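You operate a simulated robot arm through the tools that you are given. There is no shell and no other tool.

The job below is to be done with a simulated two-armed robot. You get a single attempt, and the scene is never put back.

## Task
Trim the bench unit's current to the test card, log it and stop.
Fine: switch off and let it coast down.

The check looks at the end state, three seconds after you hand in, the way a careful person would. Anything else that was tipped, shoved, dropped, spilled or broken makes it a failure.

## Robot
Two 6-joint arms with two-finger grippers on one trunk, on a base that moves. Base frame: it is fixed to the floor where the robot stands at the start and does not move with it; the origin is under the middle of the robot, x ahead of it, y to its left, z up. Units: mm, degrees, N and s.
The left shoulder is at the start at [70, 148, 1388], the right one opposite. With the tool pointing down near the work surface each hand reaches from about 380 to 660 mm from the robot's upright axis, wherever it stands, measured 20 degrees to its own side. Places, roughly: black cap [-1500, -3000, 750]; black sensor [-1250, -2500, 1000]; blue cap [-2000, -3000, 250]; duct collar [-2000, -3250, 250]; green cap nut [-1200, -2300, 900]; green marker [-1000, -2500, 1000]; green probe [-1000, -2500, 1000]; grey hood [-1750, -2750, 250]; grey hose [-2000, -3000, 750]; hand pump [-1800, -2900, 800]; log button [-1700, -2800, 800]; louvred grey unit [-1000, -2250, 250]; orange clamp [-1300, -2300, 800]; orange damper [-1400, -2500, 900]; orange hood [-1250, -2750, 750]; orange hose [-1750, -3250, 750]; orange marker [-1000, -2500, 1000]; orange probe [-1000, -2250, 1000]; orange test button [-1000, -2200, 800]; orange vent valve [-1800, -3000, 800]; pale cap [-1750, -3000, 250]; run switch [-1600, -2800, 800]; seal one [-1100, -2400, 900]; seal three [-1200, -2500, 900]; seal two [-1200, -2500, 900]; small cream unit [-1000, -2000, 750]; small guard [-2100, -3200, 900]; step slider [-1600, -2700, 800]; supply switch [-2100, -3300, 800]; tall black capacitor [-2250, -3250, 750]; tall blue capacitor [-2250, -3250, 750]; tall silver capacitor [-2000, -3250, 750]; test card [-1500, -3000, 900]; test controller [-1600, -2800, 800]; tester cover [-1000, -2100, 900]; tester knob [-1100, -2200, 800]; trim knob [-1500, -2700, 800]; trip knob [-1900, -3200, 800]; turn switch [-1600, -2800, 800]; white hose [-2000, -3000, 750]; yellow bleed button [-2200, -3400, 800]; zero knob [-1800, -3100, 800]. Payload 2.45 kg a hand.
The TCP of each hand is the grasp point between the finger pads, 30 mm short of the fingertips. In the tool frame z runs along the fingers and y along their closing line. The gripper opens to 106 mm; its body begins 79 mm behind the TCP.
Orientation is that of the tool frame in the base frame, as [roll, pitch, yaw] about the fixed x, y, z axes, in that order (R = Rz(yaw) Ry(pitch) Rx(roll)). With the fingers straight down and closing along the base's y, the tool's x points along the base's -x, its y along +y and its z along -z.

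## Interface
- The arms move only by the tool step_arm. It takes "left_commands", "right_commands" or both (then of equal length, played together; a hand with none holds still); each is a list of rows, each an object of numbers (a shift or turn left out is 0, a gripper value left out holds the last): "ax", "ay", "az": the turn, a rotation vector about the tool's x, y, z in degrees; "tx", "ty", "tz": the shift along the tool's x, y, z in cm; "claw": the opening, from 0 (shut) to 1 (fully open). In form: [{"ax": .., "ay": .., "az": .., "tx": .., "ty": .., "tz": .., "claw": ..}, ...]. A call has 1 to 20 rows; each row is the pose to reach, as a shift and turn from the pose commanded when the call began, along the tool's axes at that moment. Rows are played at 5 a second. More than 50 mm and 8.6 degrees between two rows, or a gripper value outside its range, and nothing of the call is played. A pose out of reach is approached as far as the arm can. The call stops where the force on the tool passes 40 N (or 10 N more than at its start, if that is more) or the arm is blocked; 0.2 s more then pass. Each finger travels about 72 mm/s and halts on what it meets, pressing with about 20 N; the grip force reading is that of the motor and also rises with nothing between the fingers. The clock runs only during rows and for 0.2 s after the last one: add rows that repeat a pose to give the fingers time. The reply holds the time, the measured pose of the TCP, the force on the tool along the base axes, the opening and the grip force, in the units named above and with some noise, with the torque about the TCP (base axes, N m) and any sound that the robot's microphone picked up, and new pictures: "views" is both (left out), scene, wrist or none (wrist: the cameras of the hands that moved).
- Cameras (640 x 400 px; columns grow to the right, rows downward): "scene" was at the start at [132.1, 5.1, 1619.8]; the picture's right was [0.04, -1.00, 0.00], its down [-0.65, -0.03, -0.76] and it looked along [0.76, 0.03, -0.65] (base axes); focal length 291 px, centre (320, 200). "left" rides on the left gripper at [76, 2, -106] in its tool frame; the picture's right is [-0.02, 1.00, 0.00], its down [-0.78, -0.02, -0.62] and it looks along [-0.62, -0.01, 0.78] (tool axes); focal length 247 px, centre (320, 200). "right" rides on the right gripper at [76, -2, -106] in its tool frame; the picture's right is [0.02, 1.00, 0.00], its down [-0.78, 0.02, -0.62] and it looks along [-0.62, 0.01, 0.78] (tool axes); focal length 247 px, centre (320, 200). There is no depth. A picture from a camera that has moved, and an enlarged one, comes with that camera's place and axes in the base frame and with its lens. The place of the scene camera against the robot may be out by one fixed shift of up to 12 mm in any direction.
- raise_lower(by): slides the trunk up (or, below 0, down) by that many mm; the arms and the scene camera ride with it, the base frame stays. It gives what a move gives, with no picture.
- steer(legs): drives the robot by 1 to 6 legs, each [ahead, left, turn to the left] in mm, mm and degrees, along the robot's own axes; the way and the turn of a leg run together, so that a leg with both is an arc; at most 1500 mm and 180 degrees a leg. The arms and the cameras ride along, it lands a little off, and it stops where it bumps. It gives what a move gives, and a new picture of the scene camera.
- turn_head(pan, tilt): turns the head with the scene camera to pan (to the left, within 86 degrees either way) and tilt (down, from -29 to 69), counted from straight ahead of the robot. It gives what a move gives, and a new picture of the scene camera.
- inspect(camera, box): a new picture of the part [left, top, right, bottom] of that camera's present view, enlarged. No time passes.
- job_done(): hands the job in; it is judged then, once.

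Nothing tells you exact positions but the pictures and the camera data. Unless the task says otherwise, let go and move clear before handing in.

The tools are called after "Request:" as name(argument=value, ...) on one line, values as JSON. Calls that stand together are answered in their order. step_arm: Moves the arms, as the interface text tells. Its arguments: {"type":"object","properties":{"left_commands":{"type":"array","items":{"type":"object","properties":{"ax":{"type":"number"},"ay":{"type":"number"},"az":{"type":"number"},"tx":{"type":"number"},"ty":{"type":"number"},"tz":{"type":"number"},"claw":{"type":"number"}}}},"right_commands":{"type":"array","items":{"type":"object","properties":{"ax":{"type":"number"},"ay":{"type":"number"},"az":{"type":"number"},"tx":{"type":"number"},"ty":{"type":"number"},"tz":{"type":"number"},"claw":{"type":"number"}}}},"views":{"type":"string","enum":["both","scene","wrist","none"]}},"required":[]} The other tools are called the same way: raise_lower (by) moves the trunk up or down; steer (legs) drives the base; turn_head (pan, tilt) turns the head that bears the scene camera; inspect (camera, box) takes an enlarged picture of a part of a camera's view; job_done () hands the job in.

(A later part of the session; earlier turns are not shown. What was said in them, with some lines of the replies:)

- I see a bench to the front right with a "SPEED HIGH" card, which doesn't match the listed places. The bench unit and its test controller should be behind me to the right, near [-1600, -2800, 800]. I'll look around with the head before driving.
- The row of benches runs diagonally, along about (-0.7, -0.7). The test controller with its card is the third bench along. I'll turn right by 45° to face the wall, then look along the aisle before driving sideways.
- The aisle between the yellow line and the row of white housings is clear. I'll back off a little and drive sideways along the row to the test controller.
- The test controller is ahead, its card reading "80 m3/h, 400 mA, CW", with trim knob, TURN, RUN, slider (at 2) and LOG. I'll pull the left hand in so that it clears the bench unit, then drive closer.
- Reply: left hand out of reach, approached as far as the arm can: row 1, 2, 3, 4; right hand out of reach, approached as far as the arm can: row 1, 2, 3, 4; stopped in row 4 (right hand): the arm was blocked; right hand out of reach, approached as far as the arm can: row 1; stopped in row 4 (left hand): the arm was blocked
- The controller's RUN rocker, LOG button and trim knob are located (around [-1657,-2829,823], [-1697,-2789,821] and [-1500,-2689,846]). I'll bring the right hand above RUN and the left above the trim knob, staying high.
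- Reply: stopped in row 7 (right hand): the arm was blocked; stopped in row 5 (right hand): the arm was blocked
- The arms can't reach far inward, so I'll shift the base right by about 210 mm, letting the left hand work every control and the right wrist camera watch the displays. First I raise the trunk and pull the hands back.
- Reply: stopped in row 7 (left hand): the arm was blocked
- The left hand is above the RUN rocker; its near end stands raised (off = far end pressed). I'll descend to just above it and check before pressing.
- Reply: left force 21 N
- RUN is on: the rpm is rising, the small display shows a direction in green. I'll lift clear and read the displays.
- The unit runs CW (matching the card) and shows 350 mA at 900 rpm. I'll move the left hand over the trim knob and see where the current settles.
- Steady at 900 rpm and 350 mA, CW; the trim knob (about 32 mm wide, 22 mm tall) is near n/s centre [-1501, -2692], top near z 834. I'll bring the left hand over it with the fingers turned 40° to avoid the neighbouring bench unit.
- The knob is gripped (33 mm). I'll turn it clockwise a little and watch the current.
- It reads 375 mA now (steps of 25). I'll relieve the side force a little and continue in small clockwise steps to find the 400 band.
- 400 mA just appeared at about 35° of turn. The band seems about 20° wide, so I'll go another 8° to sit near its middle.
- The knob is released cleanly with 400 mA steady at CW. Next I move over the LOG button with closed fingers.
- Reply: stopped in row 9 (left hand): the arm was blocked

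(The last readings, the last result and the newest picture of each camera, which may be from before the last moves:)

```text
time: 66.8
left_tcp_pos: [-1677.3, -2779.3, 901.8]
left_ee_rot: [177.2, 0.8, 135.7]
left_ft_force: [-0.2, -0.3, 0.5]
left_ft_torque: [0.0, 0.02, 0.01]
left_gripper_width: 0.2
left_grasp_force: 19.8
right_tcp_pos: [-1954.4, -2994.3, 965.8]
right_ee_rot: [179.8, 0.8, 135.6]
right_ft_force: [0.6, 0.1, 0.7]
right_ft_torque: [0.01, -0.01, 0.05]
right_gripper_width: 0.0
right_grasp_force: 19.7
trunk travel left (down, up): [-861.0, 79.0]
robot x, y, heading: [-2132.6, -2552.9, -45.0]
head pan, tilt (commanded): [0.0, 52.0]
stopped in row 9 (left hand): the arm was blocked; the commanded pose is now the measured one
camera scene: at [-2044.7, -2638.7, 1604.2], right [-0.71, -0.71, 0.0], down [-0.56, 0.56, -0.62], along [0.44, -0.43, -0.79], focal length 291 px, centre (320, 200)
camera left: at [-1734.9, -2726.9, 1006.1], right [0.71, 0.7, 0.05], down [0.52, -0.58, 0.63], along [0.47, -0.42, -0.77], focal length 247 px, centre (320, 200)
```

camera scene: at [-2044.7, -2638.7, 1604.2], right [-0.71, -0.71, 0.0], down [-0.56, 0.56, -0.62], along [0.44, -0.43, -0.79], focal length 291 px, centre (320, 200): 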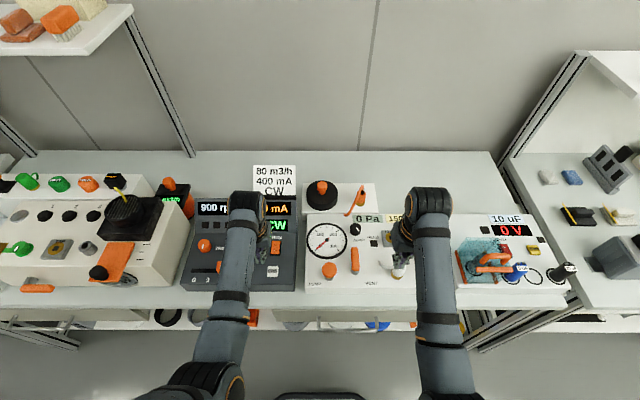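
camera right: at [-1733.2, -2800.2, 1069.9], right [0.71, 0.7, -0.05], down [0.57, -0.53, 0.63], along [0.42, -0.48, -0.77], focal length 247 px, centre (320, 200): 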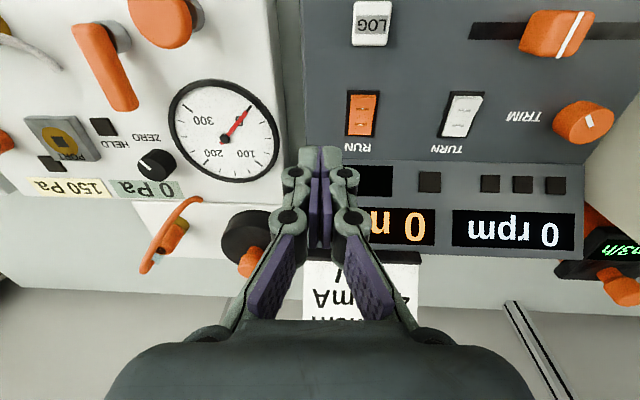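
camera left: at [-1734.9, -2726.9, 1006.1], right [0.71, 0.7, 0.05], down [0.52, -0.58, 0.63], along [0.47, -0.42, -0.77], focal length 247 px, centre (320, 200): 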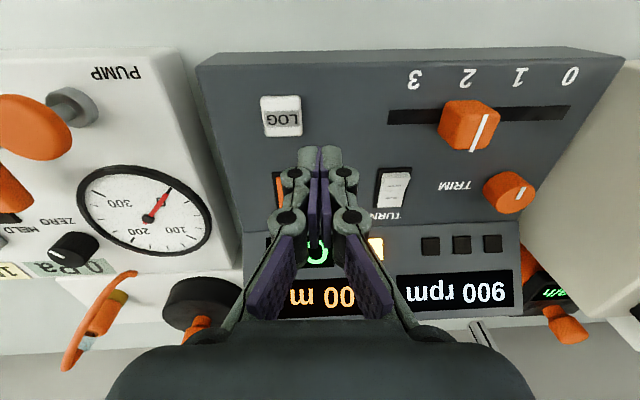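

The left arm is at its inner limit before LOG, so I'll raise the trunk a bit, shift the base 55 mm to the right and 20 mm back, then lower again.

Request:
raise_lower(by=50)

Request:
steer(legs=[[-20, -55, 0]])

Request:
inspect(camera="left", box=[0, 0, 640, 400])

```text
time: 67.7
left_tcp_pos: [-1677.3, -2779.0, 950.4]
left_ee_rot: [177.3, 0.7, 135.7]
left_ft_force: [-0.5, -0.2, -1.0]
left_ft_torque: [0.01, -0.01, -0.02]
left_gripper_width: 0.2
left_grasp_force: 20.3
right_tcp_pos: [-1956.3, -2992.9, 1014.9]
right_ee_rot: [179.8, 0.7, 135.7]
right_ft_force: [0.3, 0.2, -0.1]
right_ft_torque: [0.01, 0.01, -0.01]
right_gripper_width: 0.0
right_grasp_force: 19.5
trunk travel left (down, up): [-911.0, 29.0]
robot x, y, heading: [-2132.1, -2550.0, -44.8]
head pan, tilt (commanded): [0.0, 52.0]
```

```text
time: 68.6
left_tcp_pos: [-1725.2, -2800.8, 949.3]
left_ee_rot: [177.6, 0.6, 135.5]
left_ft_force: [1.3, 0.5, -0.6]
left_ft_torque: [-0.03, 0.05, 0.02]
left_gripper_width: 0.1
left_grasp_force: 20.0
right_tcp_pos: [-2002.3, -3015.5, 1016.0]
right_ee_rot: [-179.9, 0.7, 135.7]
right_ft_force: [0.4, 0.5, 0.3]
right_ft_torque: [-0.05, 0.05, 0.01]
right_gripper_width: 0.0
right_grasp_force: 19.8
trunk travel left (down, up): [-911.0, 29.0]
robot x, y, heading: [-2184.1, -2575.4, -45.0]
head pan, tilt (commanded): [0.0, 52.0]
camera scene: at [-2088.2, -2659.1, 1653.9], right [-0.7, -0.71, 0.01], down [-0.56, 0.55, -0.61], along [0.43, -0.44, -0.79], focal length 291 px, centre (320, 200)
```

scene: 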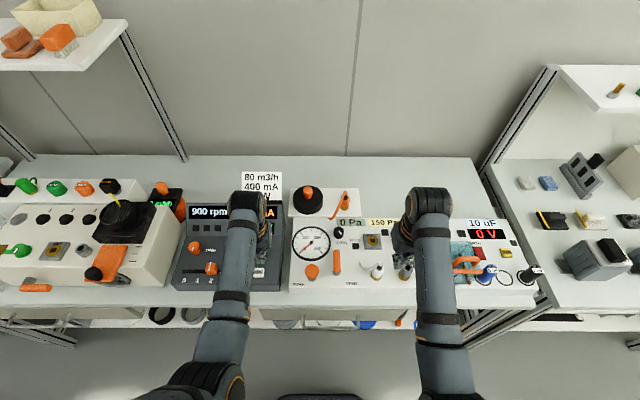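

```text
1.00 times, centred on (320, 200) of left (not enlarged: the box is as wide or as high as the picture)
camera zoom: at [-1782.0, -2749.2, 1054.3], right [0.71, 0.7, 0.04], down [0.52, -0.57, 0.63], along [0.46, -0.43, -0.78], focal length 247 px, centre (320, 200)
```

zoom: 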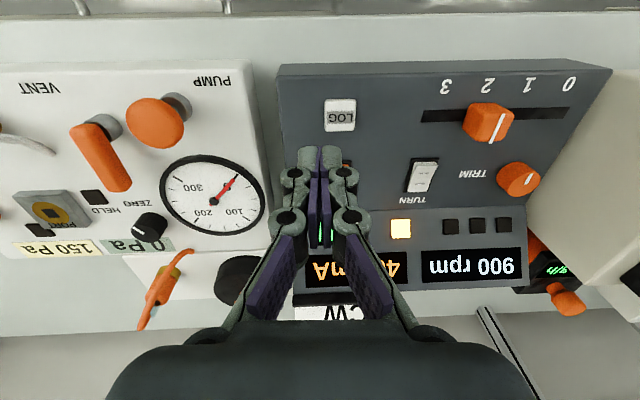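

Request:
raise_lower(by=-50)

Request:
step_arm(left_commands=[{"tx": -0.5, "ty": 1.2, "ax": 1.2}, {"tx": -1.1, "ty": 2.5, "ax": 2.4}, {"tx": -1.1, "ty": 2.5, "ax": 2.4, "tz": 1}, {"tx": -1.1, "ty": 2.5, "ax": 2.4, "tz": 2.2}, {"tx": -1.1, "ty": 2.5, "ax": 2.4, "tz": 2.2}], views="wrist")

```text
time: 69.6
left_tcp_pos: [-1729.5, -2803.0, 900.6]
left_ee_rot: [177.2, 0.7, 135.7]
left_ft_force: [0.0, 0.0, -0.9]
left_ft_torque: [0.03, -0.01, -0.01]
left_gripper_width: 0.0
left_grasp_force: 20.1
right_tcp_pos: [-2007.1, -3017.8, 965.6]
right_ee_rot: [179.7, 0.8, 135.6]
right_ft_force: [-0.7, 0.2, -0.4]
right_ft_torque: [0.0, 0.02, 0.01]
right_gripper_width: 0.0
right_grasp_force: 20.3
trunk travel left (down, up): [-861.0, 79.0]
robot x, y, heading: [-2182.9, -2574.3, -44.7]
head pan, tilt (commanded): [0.0, 52.0]
```

```text
time: 70.8
left_tcp_pos: [-1704.1, -2792.9, 879.5]
left_ee_rot: [179.7, 0.8, 135.6]
left_ft_force: [1.6, -0.1, -0.3]
left_ft_torque: [-0.01, -0.01, 0.02]
left_gripper_width: 0.0
left_grasp_force: 20.6
right_tcp_pos: [-2007.5, -3017.7, 965.3]
right_ee_rot: [179.7, 0.8, 135.8]
right_ft_force: [-0.3, 0.5, 0.3]
right_ft_torque: [0.04, 0.02, 0.01]
right_gripper_width: 0.4
right_grasp_force: 20.3
trunk travel left (down, up): [-861.0, 79.0]
robot x, y, heading: [-2183.0, -2578.2, -45.0]
head pan, tilt (commanded): [0.0, 52.0]
camera left: at [-1758.1, -2737.8, 985.5], right [0.71, 0.7, 0.01], down [0.54, -0.56, 0.63], along [0.45, -0.45, -0.78], focal length 247 px, centre (320, 200)
```

left: 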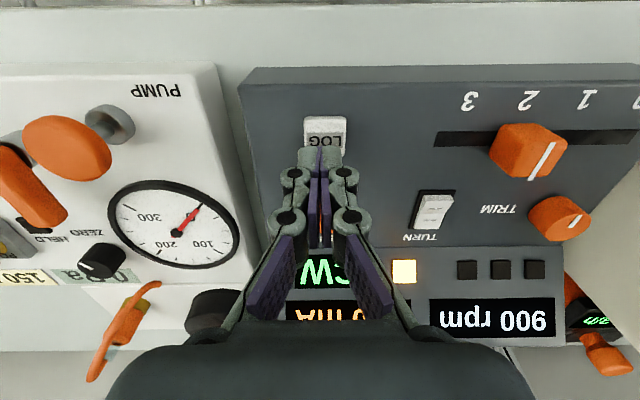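

Request:
step_arm(left_commands=[{"tx": 0.2, "ty": 0.5, "tz": 1}, {"tx": 0.2, "ty": 0.5, "tz": 2}, {"tx": 0.2, "ty": 0.5, "tz": 2.6}, {"tx": 0.2, "ty": 0.5, "tz": 2.9}, {"tx": 0.2, "ty": 0.5, "tz": 3.2}, {"tx": 0.2, "ty": 0.5, "tz": 3.4}], views="wrist")

Request:
inspect(camera="scene", box=[150, 180, 310, 300])

```text
time: 72.2
left_tcp_pos: [-1701.7, -2788.2, 846.2]
left_ee_rot: [179.6, 0.9, 135.6]
left_ft_force: [0.6, -0.3, 2.2]
left_ft_torque: [0.02, 0.0, 0.0]
left_gripper_width: 6.0
left_grasp_force: 29.0
right_tcp_pos: [-2006.3, -3017.3, 966.5]
right_ee_rot: [179.7, 0.8, 135.7]
right_ft_force: [-0.1, -0.5, 0.5]
right_ft_torque: [-0.01, 0.02, 0.01]
right_gripper_width: 0.1
right_grasp_force: 20.0
trunk travel left (down, up): [-861.0, 79.0]
robot x, y, heading: [-2181.1, -2579.6, -45.0]
head pan, tilt (commanded): [0.0, 52.0]
camera left: at [-1755.4, -2732.9, 951.7], right [0.71, 0.7, 0.01], down [0.54, -0.56, 0.63], along [0.45, -0.45, -0.78], focal length 247 px, centre (320, 200)
```

left: 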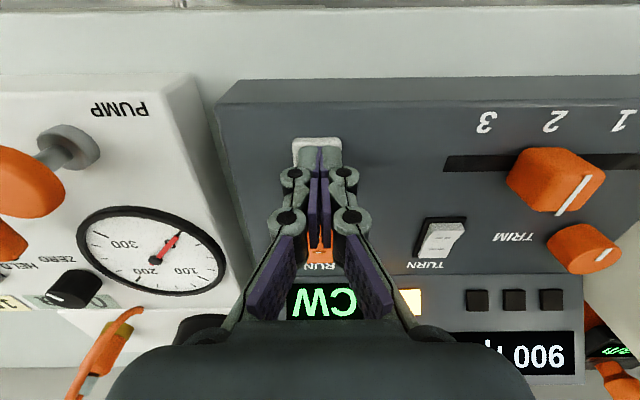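

```text
3.33 times, centred on (230, 240) of scene
camera zoom: at [-2096.8, -2663.0, 1604.3], right [-0.71, -0.71, 0.0], down [-0.56, 0.56, -0.62], along [0.44, -0.43, -0.79], focal length 971 px, centre (620, 67)
```

zoom: 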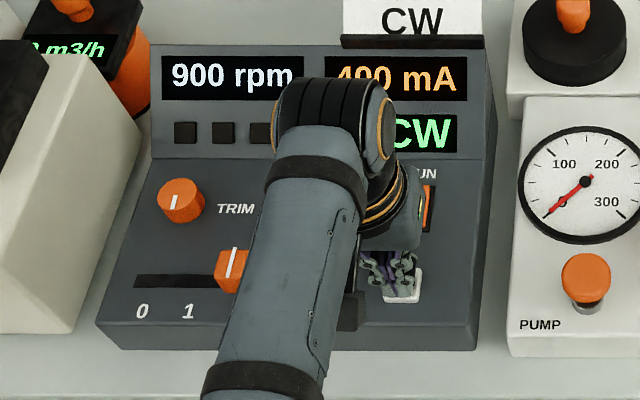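

Request:
step_arm(left_commands=[{"tz": 0.15}, {"tz": 0.3}, {"tz": 0.45}, {"tz": 0.6}], views="wrist")

Request:
inspect(camera="left", box=[260, 100, 580, 380])

```text
time: 73.2
left_tcp_pos: [-1701.6, -2788.3, 841.4]
left_ee_rot: [179.6, 0.9, 135.6]
left_ft_force: [2.9, 2.5, 15.4]
left_ft_torque: [0.12, -0.01, 0.0]
left_gripper_width: 6.0
left_grasp_force: 28.7
right_tcp_pos: [-2008.6, -3017.8, 966.6]
right_ee_rot: [179.7, 0.9, 135.6]
right_ft_force: [-0.2, 0.6, 0.3]
right_ft_torque: [0.01, 0.03, 0.01]
right_gripper_width: 0.1
right_grasp_force: 20.3
trunk travel left (down, up): [-861.0, 79.0]
robot x, y, heading: [-2183.4, -2579.4, -45.0]
head pan, tilt (commanded): [0.0, 52.0]
heard: click
camera left: at [-1755.9, -2732.6, 946.7], right [0.71, 0.7, 0.01], down [0.54, -0.56, 0.63], along [0.45, -0.45, -0.77], focal length 247 px, centre (320, 200)
```

left: 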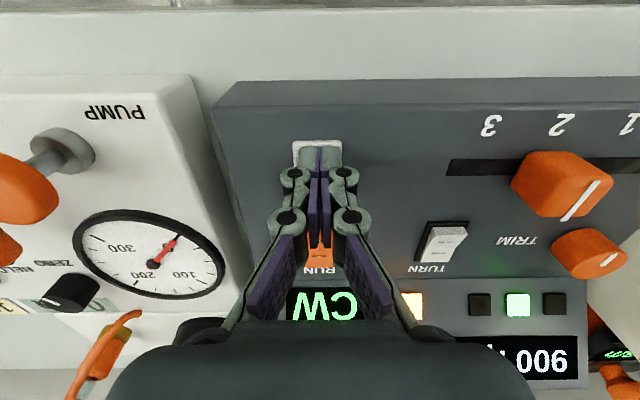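

```text
1.43 times, centred on (420, 240) of left
camera zoom: at [-1755.9, -2732.6, 946.7], right [0.71, 0.7, 0.01], down [0.54, -0.56, 0.63], along [0.45, -0.45, -0.77], focal length 353 px, centre (177, 143)
```

zoom: 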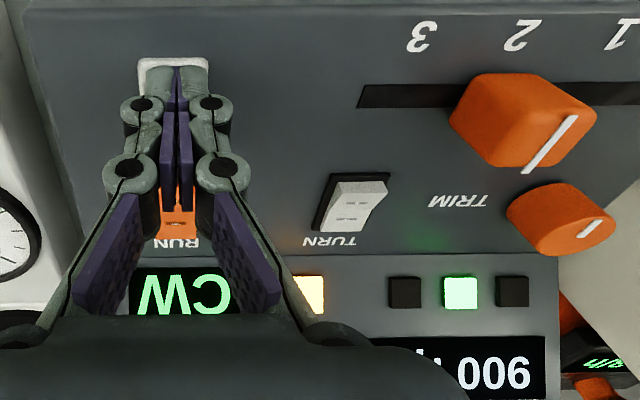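

LOG clicked and the middle (step 2) lamp lit green. I'll lift off, read the displays, then go above the far end of RUN.

Request:
step_arm(left_commands=[{"tz": -1.5}, {"tz": -4}, {"tz": -7}, {"tz": -7, "tx": -3}, {"tz": -7, "tx": -6, "ty": -0.1}, {"tz": -7, "tx": -9.1, "ty": -0.2}, {"tz": -7, "tx": -9.1, "ty": -0.2}], views="both")

Request:
inspect(camera="scene", box=[150, 180, 310, 300])

Request:
inspect(camera="right", box=[440, 150, 640, 360])

```text
time: 74.8
left_tcp_pos: [-1639.2, -2853.7, 910.8]
left_ee_rot: [179.7, 0.8, 135.5]
left_ft_force: [-0.1, -0.1, -0.6]
left_ft_torque: [-0.02, 0.0, 0.01]
left_gripper_width: 0.1
left_grasp_force: 28.9
right_tcp_pos: [-2007.9, -3017.3, 966.6]
right_ee_rot: [179.8, 0.9, 135.7]
right_ft_force: [-0.3, 0.2, -0.6]
right_ft_torque: [0.01, -0.03, -0.02]
right_gripper_width: 0.1
right_grasp_force: 20.0
trunk travel left (down, up): [-861.0, 79.0]
robot x, y, heading: [-2182.1, -2575.3, -44.7]
head pan, tilt (commanded): [0.0, 52.0]
camera scene: at [-2096.8, -2662.8, 1604.3], right [-0.71, -0.71, 0.0], down [-0.56, 0.56, -0.62], along [0.44, -0.43, -0.79], focal length 291 px, centre (320, 200)
camera left: at [-1692.4, -2798.0, 1016.7], right [0.71, 0.7, 0.01], down [0.54, -0.56, 0.63], along [0.45, -0.45, -0.78], focal length 247 px, centre (320, 200)
```

scene: 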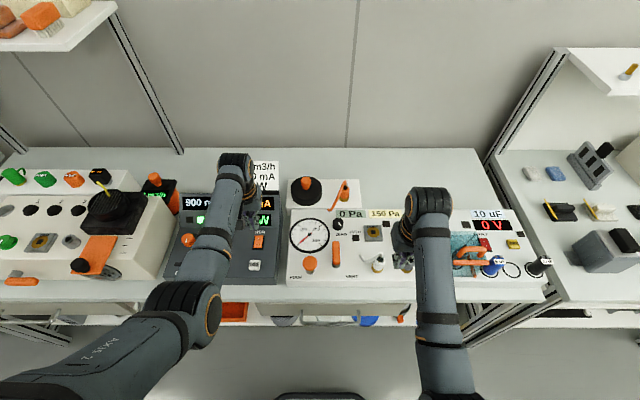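
left: 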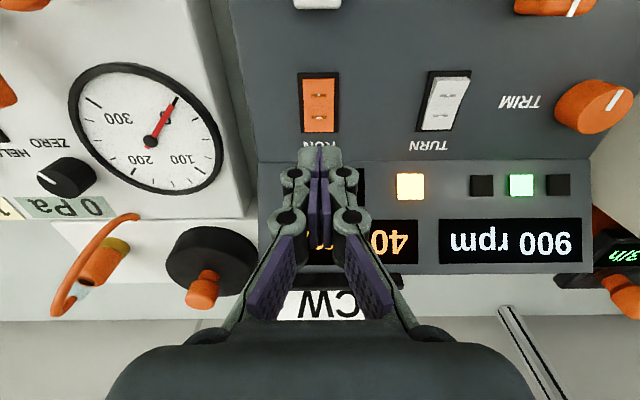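

```text
3.33 times, centred on (230, 240) of scene
camera zoom: at [-2096.8, -2662.8, 1604.3], right [-0.71, -0.71, 0.0], down [-0.56, 0.56, -0.62], along [0.44, -0.43, -0.79], focal length 971 px, centre (620, 67)
```

zoom: 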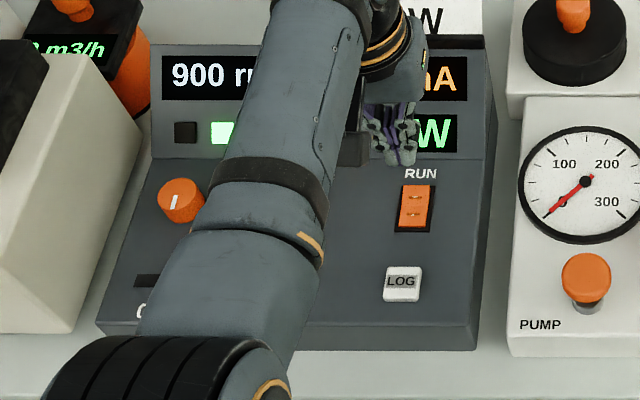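

```text
1.90 times, centred on (540, 255) of right
camera zoom: at [-2064.8, -2965.8, 1072.1], right [0.68, 0.73, 0.0], down [0.56, -0.53, 0.63], along [0.46, -0.43, -0.77], focal length 470 px, centre (-99, 95)
```

zoom: 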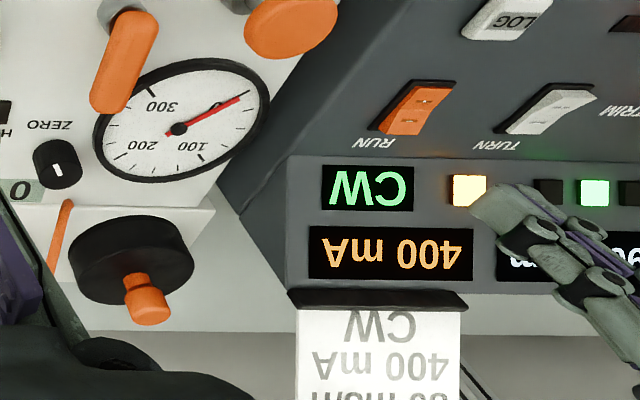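

400 mA CW is logged. Now I press the far end of RUN to switch off.

Request:
step_arm(left_commands=[{"tz": 2}, {"tz": 4}, {"tz": 5}, {"tz": 5.5}, {"tz": 5.9}, {"tz": 6.2}, {"tz": 6.5}, {"tz": 6.7}], views="both")

Request:
inspect(camera="right", box=[440, 150, 640, 360])

```text
time: 76.6
left_tcp_pos: [-1636.8, -2853.9, 846.0]
left_ee_rot: [179.6, 1.0, 135.6]
left_ft_force: [0.3, -0.2, 11.6]
left_ft_torque: [0.04, 0.13, -0.01]
left_gripper_width: 6.0
left_grasp_force: 28.5
right_tcp_pos: [-2007.6, -3018.6, 965.4]
right_ee_rot: [179.7, 0.9, 135.5]
right_ft_force: [-0.6, -0.1, -0.4]
right_ft_torque: [0.0, -0.01, 0.01]
right_gripper_width: 0.0
right_grasp_force: 19.8
trunk travel left (down, up): [-861.0, 79.0]
robot x, y, heading: [-2184.9, -2578.6, -44.7]
head pan, tilt (commanded): [0.0, 52.0]
camera scene: at [-2098.4, -2662.2, 1604.6], right [-0.71, -0.71, 0.0], down [-0.56, 0.56, -0.62], along [0.44, -0.43, -0.79], focal length 291 px, centre (320, 200)
camera left: at [-1692.0, -2798.1, 951.3], right [0.71, 0.7, 0.01], down [0.54, -0.56, 0.64], along [0.45, -0.45, -0.77], focal length 247 px, centre (320, 200)
```

scene: 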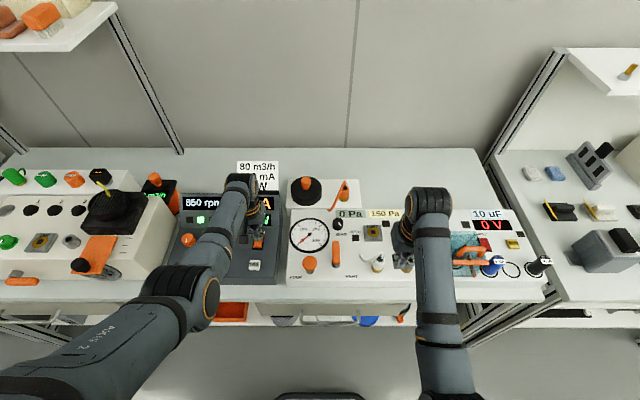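
left: 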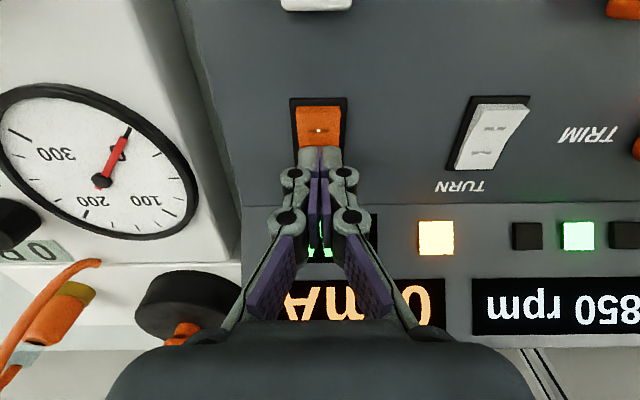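

```text
1.90 times, centred on (540, 255) of right
camera zoom: at [-2065.8, -2965.4, 1072.6], right [0.68, 0.73, 0.0], down [0.56, -0.53, 0.63], along [0.46, -0.43, -0.77], focal length 470 px, centre (-99, 95)
```

zoom: 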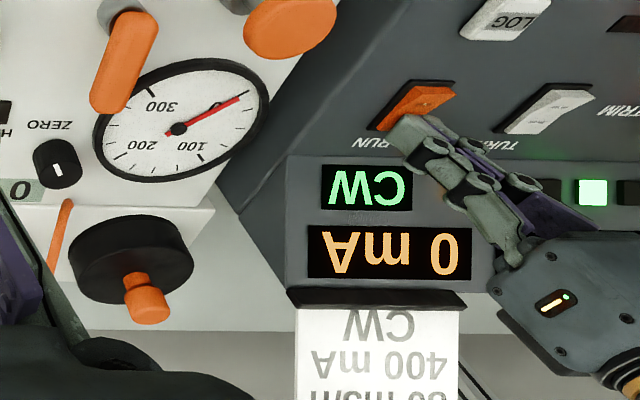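

RUN is off: 0 mA and the rpm is falling. I'll lift the hand clear and wait for the coast-down.

Request:
step_arm(left_commands=[{"tz": -1}, {"tz": -3}, {"tz": -6}, {"tz": -9}, {"tz": -10, "ty": 2}, {"tz": -10, "ty": 5}, {"tz": -10, "ty": 8}, {"tz": -10, "ty": 12}, {"tz": -10, "ty": 15}, {"tz": -10, "ty": 15}, {"tz": -10, "ty": 15}, {"tz": -10, "ty": 15}, {"tz": -10, "ty": 15}, {"tz": -10, "ty": 15}, {"tz": -10, "ty": 15}, {"tz": -10, "ty": 15}, {"tz": -10, "ty": 15}, {"tz": -10, "ty": 15}, {"tz": -10, "ty": 15}, {"tz": -10, "ty": 15}], views="both")

Request:
inspect(camera="scene", box=[150, 170, 310, 300])

```text
time: 80.8
left_tcp_pos: [-1535.0, -2745.2, 944.5]
left_ee_rot: [179.8, 0.7, 135.6]
left_ft_force: [-0.2, 0.6, -0.8]
left_ft_torque: [-0.02, 0.0, 0.0]
left_gripper_width: 0.1
left_grasp_force: 28.5
right_tcp_pos: [-2006.6, -3019.0, 965.7]
right_ee_rot: [179.8, 0.7, 135.5]
right_ft_force: [0.4, 0.0, 0.2]
right_ft_torque: [0.01, 0.03, 0.04]
right_gripper_width: 0.0
right_grasp_force: 20.0
trunk travel left (down, up): [-861.0, 79.0]
robot x, y, heading: [-2185.8, -2575.7, -44.7]
head pan, tilt (commanded): [0.0, 52.0]
camera scene: at [-2096.6, -2663.0, 1604.2], right [-0.71, -0.71, 0.0], down [-0.56, 0.56, -0.62], along [0.44, -0.43, -0.79], focal length 291 px, centre (320, 200)
camera left: at [-1588.4, -2690.1, 1050.1], right [0.71, 0.7, 0.01], down [0.54, -0.56, 0.63], along [0.44, -0.45, -0.78], focal length 247 px, centre (320, 200)
```

scene: 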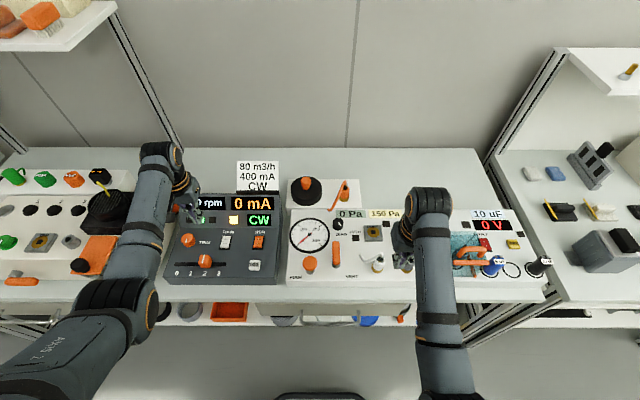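
left: 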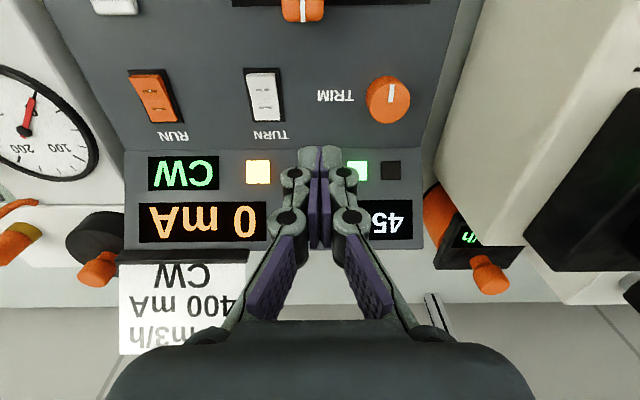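

```text
3.08 times, centred on (230, 235) of scene
camera zoom: at [-2096.6, -2663.0, 1604.2], right [-0.71, -0.71, 0.0], down [-0.56, 0.56, -0.62], along [0.44, -0.43, -0.79], focal length 896 px, centre (597, 92)
```

zoom: 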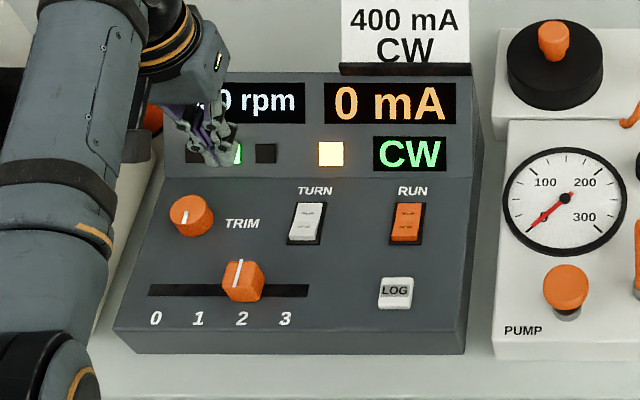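

Still coasting, around 450 rpm. I'll draw the left hand back and keep waiting.

Request:
step_arm(left_commands=[{"tx": 2, "tz": -1, "ty": 1}, {"tx": 4, "tz": -2, "ty": 2}, {"tx": 6, "tz": -3, "ty": 3}, {"tx": 8, "tz": -3, "ty": 3}, {"tx": 9, "tz": -3, "ty": 3}, {"tx": 9, "tz": -3, "ty": 3}, {"tx": 9, "tz": -3, "ty": 3}, {"tx": 9, "tz": -3, "ty": 3}, {"tx": 9, "tz": -3, "ty": 3}, {"tx": 9, "tz": -3, "ty": 3}, {"tx": 9, "tz": -3, "ty": 3}, {"tx": 9, "tz": -3, "ty": 3}, {"tx": 9, "tz": -3, "ty": 3}, {"tx": 9, "tz": -3, "ty": 3}, {"tx": 9, "tz": -3, "ty": 3}, {"tx": 9, "tz": -3, "ty": 3}, {"tx": 9, "tz": -3, "ty": 3}, {"tx": 9, "tz": -3, "ty": 3}, {"tx": 9, "tz": -3, "ty": 3}, {"tx": 9, "tz": -3, "ty": 3}], views="both")

Request:
inspect(camera="scene", box=[150, 170, 310, 300])

```text
time: 85.0
left_tcp_pos: [-1577.2, -2662.3, 975.3]
left_ee_rot: [179.7, 0.7, 135.5]
left_ft_force: [0.6, -0.4, -1.0]
left_ft_torque: [0.0, -0.01, 0.05]
left_gripper_width: 0.0
left_grasp_force: 28.2
right_tcp_pos: [-2007.0, -3018.8, 966.1]
right_ee_rot: [179.6, 0.8, 135.6]
right_ft_force: [0.4, 0.2, 0.9]
right_ft_torque: [0.01, 0.02, 0.0]
right_gripper_width: 0.0
right_grasp_force: 20.0
trunk travel left (down, up): [-861.0, 79.0]
robot x, y, heading: [-2184.2, -2578.5, -44.8]
head pan, tilt (commanded): [0.0, 52.0]
camera scene: at [-2096.6, -2663.0, 1604.2], right [-0.71, -0.71, 0.0], down [-0.56, 0.56, -0.62], along [0.44, -0.43, -0.79], focal length 291 px, centre (320, 200)
camera left: at [-1631.7, -2606.3, 1079.9], right [0.71, 0.7, 0.01], down [0.54, -0.56, 0.63], along [0.44, -0.45, -0.78], focal length 247 px, centre (320, 200)
```

scene: 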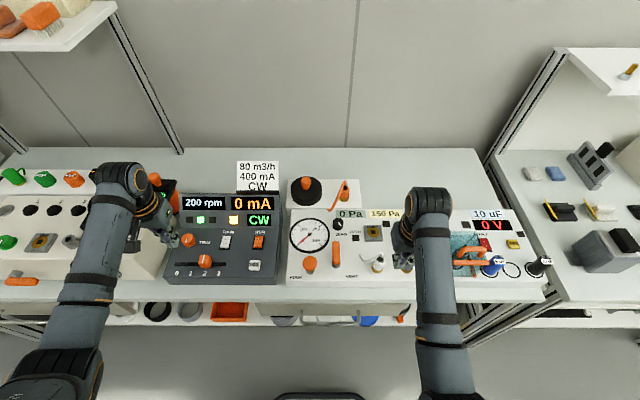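
left: 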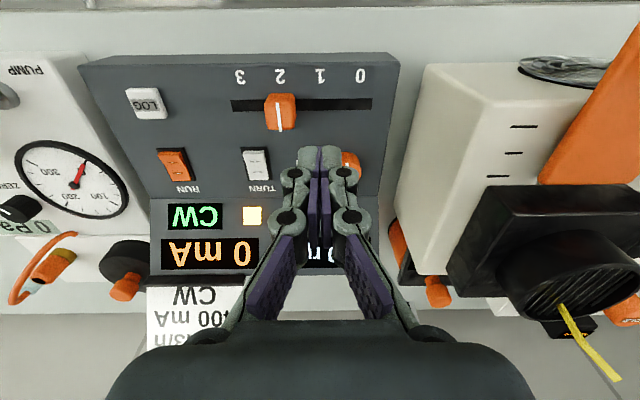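

```text
3.08 times, centred on (230, 235) of scene
camera zoom: at [-2096.6, -2663.0, 1604.2], right [-0.71, -0.71, 0.0], down [-0.56, 0.56, -0.62], along [0.44, -0.43, -0.79], focal length 896 px, centre (597, 92)
```

zoom: 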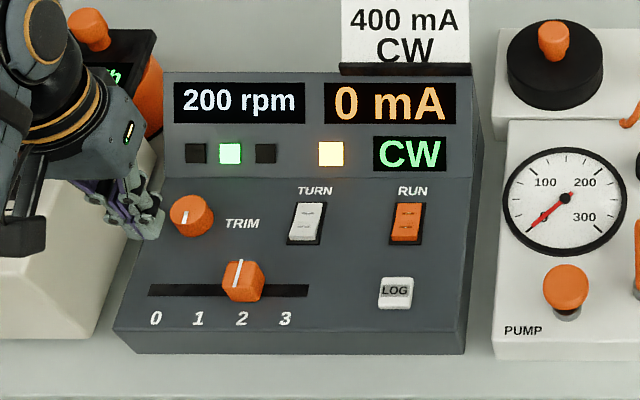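

Request:
step_arm(left_commands=[{"tz": -0.5}, {"tz": -0.5}, {"tz": -0.5}, {"tz": -0.5}, {"tz": -0.5}, {"tz": -0.5}, {"tz": -0.5}, {"tz": -0.5}, {"tz": -0.5}, {"tz": -0.5}, {"tz": -0.5}, {"tz": -0.5}, {"tz": -0.5}, {"tz": -0.5}, {"tz": -0.5}, {"tz": -0.5}, {"tz": -0.5}, {"tz": -0.5}, {"tz": -0.5}, {"tz": -0.5}], views="none")

Request:
step_arm(left_commands=[{"tz": -0.1}, {"tz": -0.1}, {"tz": -0.1}, {"tz": -0.1}, {"tz": -0.1}, {"tz": -0.1}, {"tz": -0.1}, {"tz": -0.1}, {"tz": -0.1}, {"tz": -0.1}, {"tz": -0.1}, {"tz": -0.1}, {"tz": -0.1}, {"tz": -0.1}, {"tz": -0.1}, {"tz": -0.1}, {"tz": -0.1}, {"tz": -0.1}, {"tz": -0.1}, {"tz": -0.1}], views="scene")

Request:
inspect(camera="scene", box=[150, 170, 310, 300])

```text
time: 89.2
left_tcp_pos: [-1578.8, -2661.7, 979.1]
left_ee_rot: [179.8, 0.8, 135.7]
left_ft_force: [0.2, -0.8, -0.2]
left_ft_torque: [0.0, 0.0, 0.01]
left_gripper_width: 0.1
left_grasp_force: 28.7
right_tcp_pos: [-2007.5, -3018.2, 967.6]
right_ee_rot: [179.8, 0.9, 135.6]
right_ft_force: [0.1, 0.4, -0.2]
right_ft_torque: [0.03, -0.01, 0.0]
right_gripper_width: 0.1
right_grasp_force: 20.3
trunk travel left (down, up): [-861.0, 79.0]
robot x, y, heading: [-2181.2, -2576.5, -44.8]
head pan, tilt (commanded): [0.0, 52.0]
```

```text
time: 93.4
left_tcp_pos: [-1576.6, -2661.6, 979.3]
left_ee_rot: [179.7, 0.7, 135.7]
left_ft_force: [-0.1, -0.4, 0.0]
left_ft_torque: [-0.04, -0.01, 0.01]
left_gripper_width: 0.0
left_grasp_force: 28.4
right_tcp_pos: [-2008.5, -3018.9, 966.1]
right_ee_rot: [179.7, 0.8, 135.7]
right_ft_force: [0.3, -0.4, -0.5]
right_ft_torque: [0.0, 0.01, 0.0]
right_gripper_width: 0.0
right_grasp_force: 19.9
trunk travel left (down, up): [-861.0, 79.0]
robot x, y, heading: [-2180.7, -2574.9, -44.9]
head pan, tilt (commanded): [0.0, 52.0]
camera scene: at [-2096.6, -2663.0, 1604.2], right [-0.71, -0.71, 0.0], down [-0.56, 0.56, -0.62], along [0.44, -0.43, -0.79], focal length 291 px, centre (320, 200)
```

scene: 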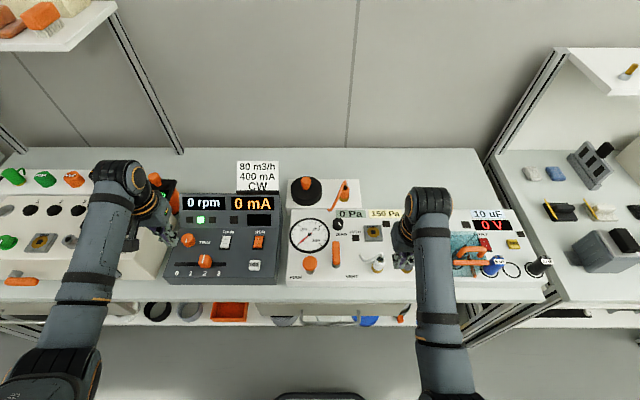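

```text
3.08 times, centred on (230, 235) of scene
camera zoom: at [-2096.6, -2663.0, 1604.2], right [-0.71, -0.71, 0.0], down [-0.56, 0.56, -0.62], along [0.44, -0.43, -0.79], focal length 896 px, centre (597, 92)
```

zoom: 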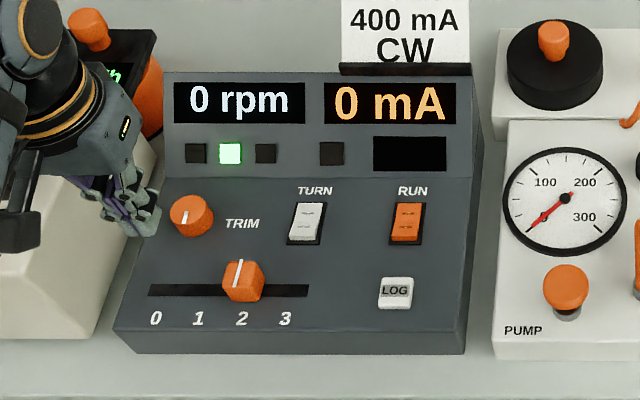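

The unit is at rest with 0 rpm, 0 mA and RUN off. The log lamp is green, trim stays at the 400 mA setting, and both hands are clear. I'm handing in.

Request:
job_done()

```text
The job is handed in.
```

The bench unit's current is trimmed to the card's 400 mA, logged once, and the unit has stopped. I've handed the job in.

- **Trim:** With the unit running clockwise at 900 rpm, it first read 350 mA. I turned the trim knob clockwise about 43° in all, until the display read a steady 400 mA. The display moves in 25 mA steps, so I set the knob near the middle of the 400 band. The direction on the display was already CW, as the card asks, so I left the TURN switch alone.
- **Log:** One press of LOG gave a click, and the middle of the three small lamps turned green and stayed lit. The lamps have no labels, so I took that as the log being accepted.
- **Stop:** I switched RUN off and waited while the unit coasted down. It now shows 0 rpm and 0 mA.

I did not check the card's 80 m3/h flow, because the task only asked for the current. I touched only the RUN switch, the trim knob and the LOG button, and both hands are clear of the bench.
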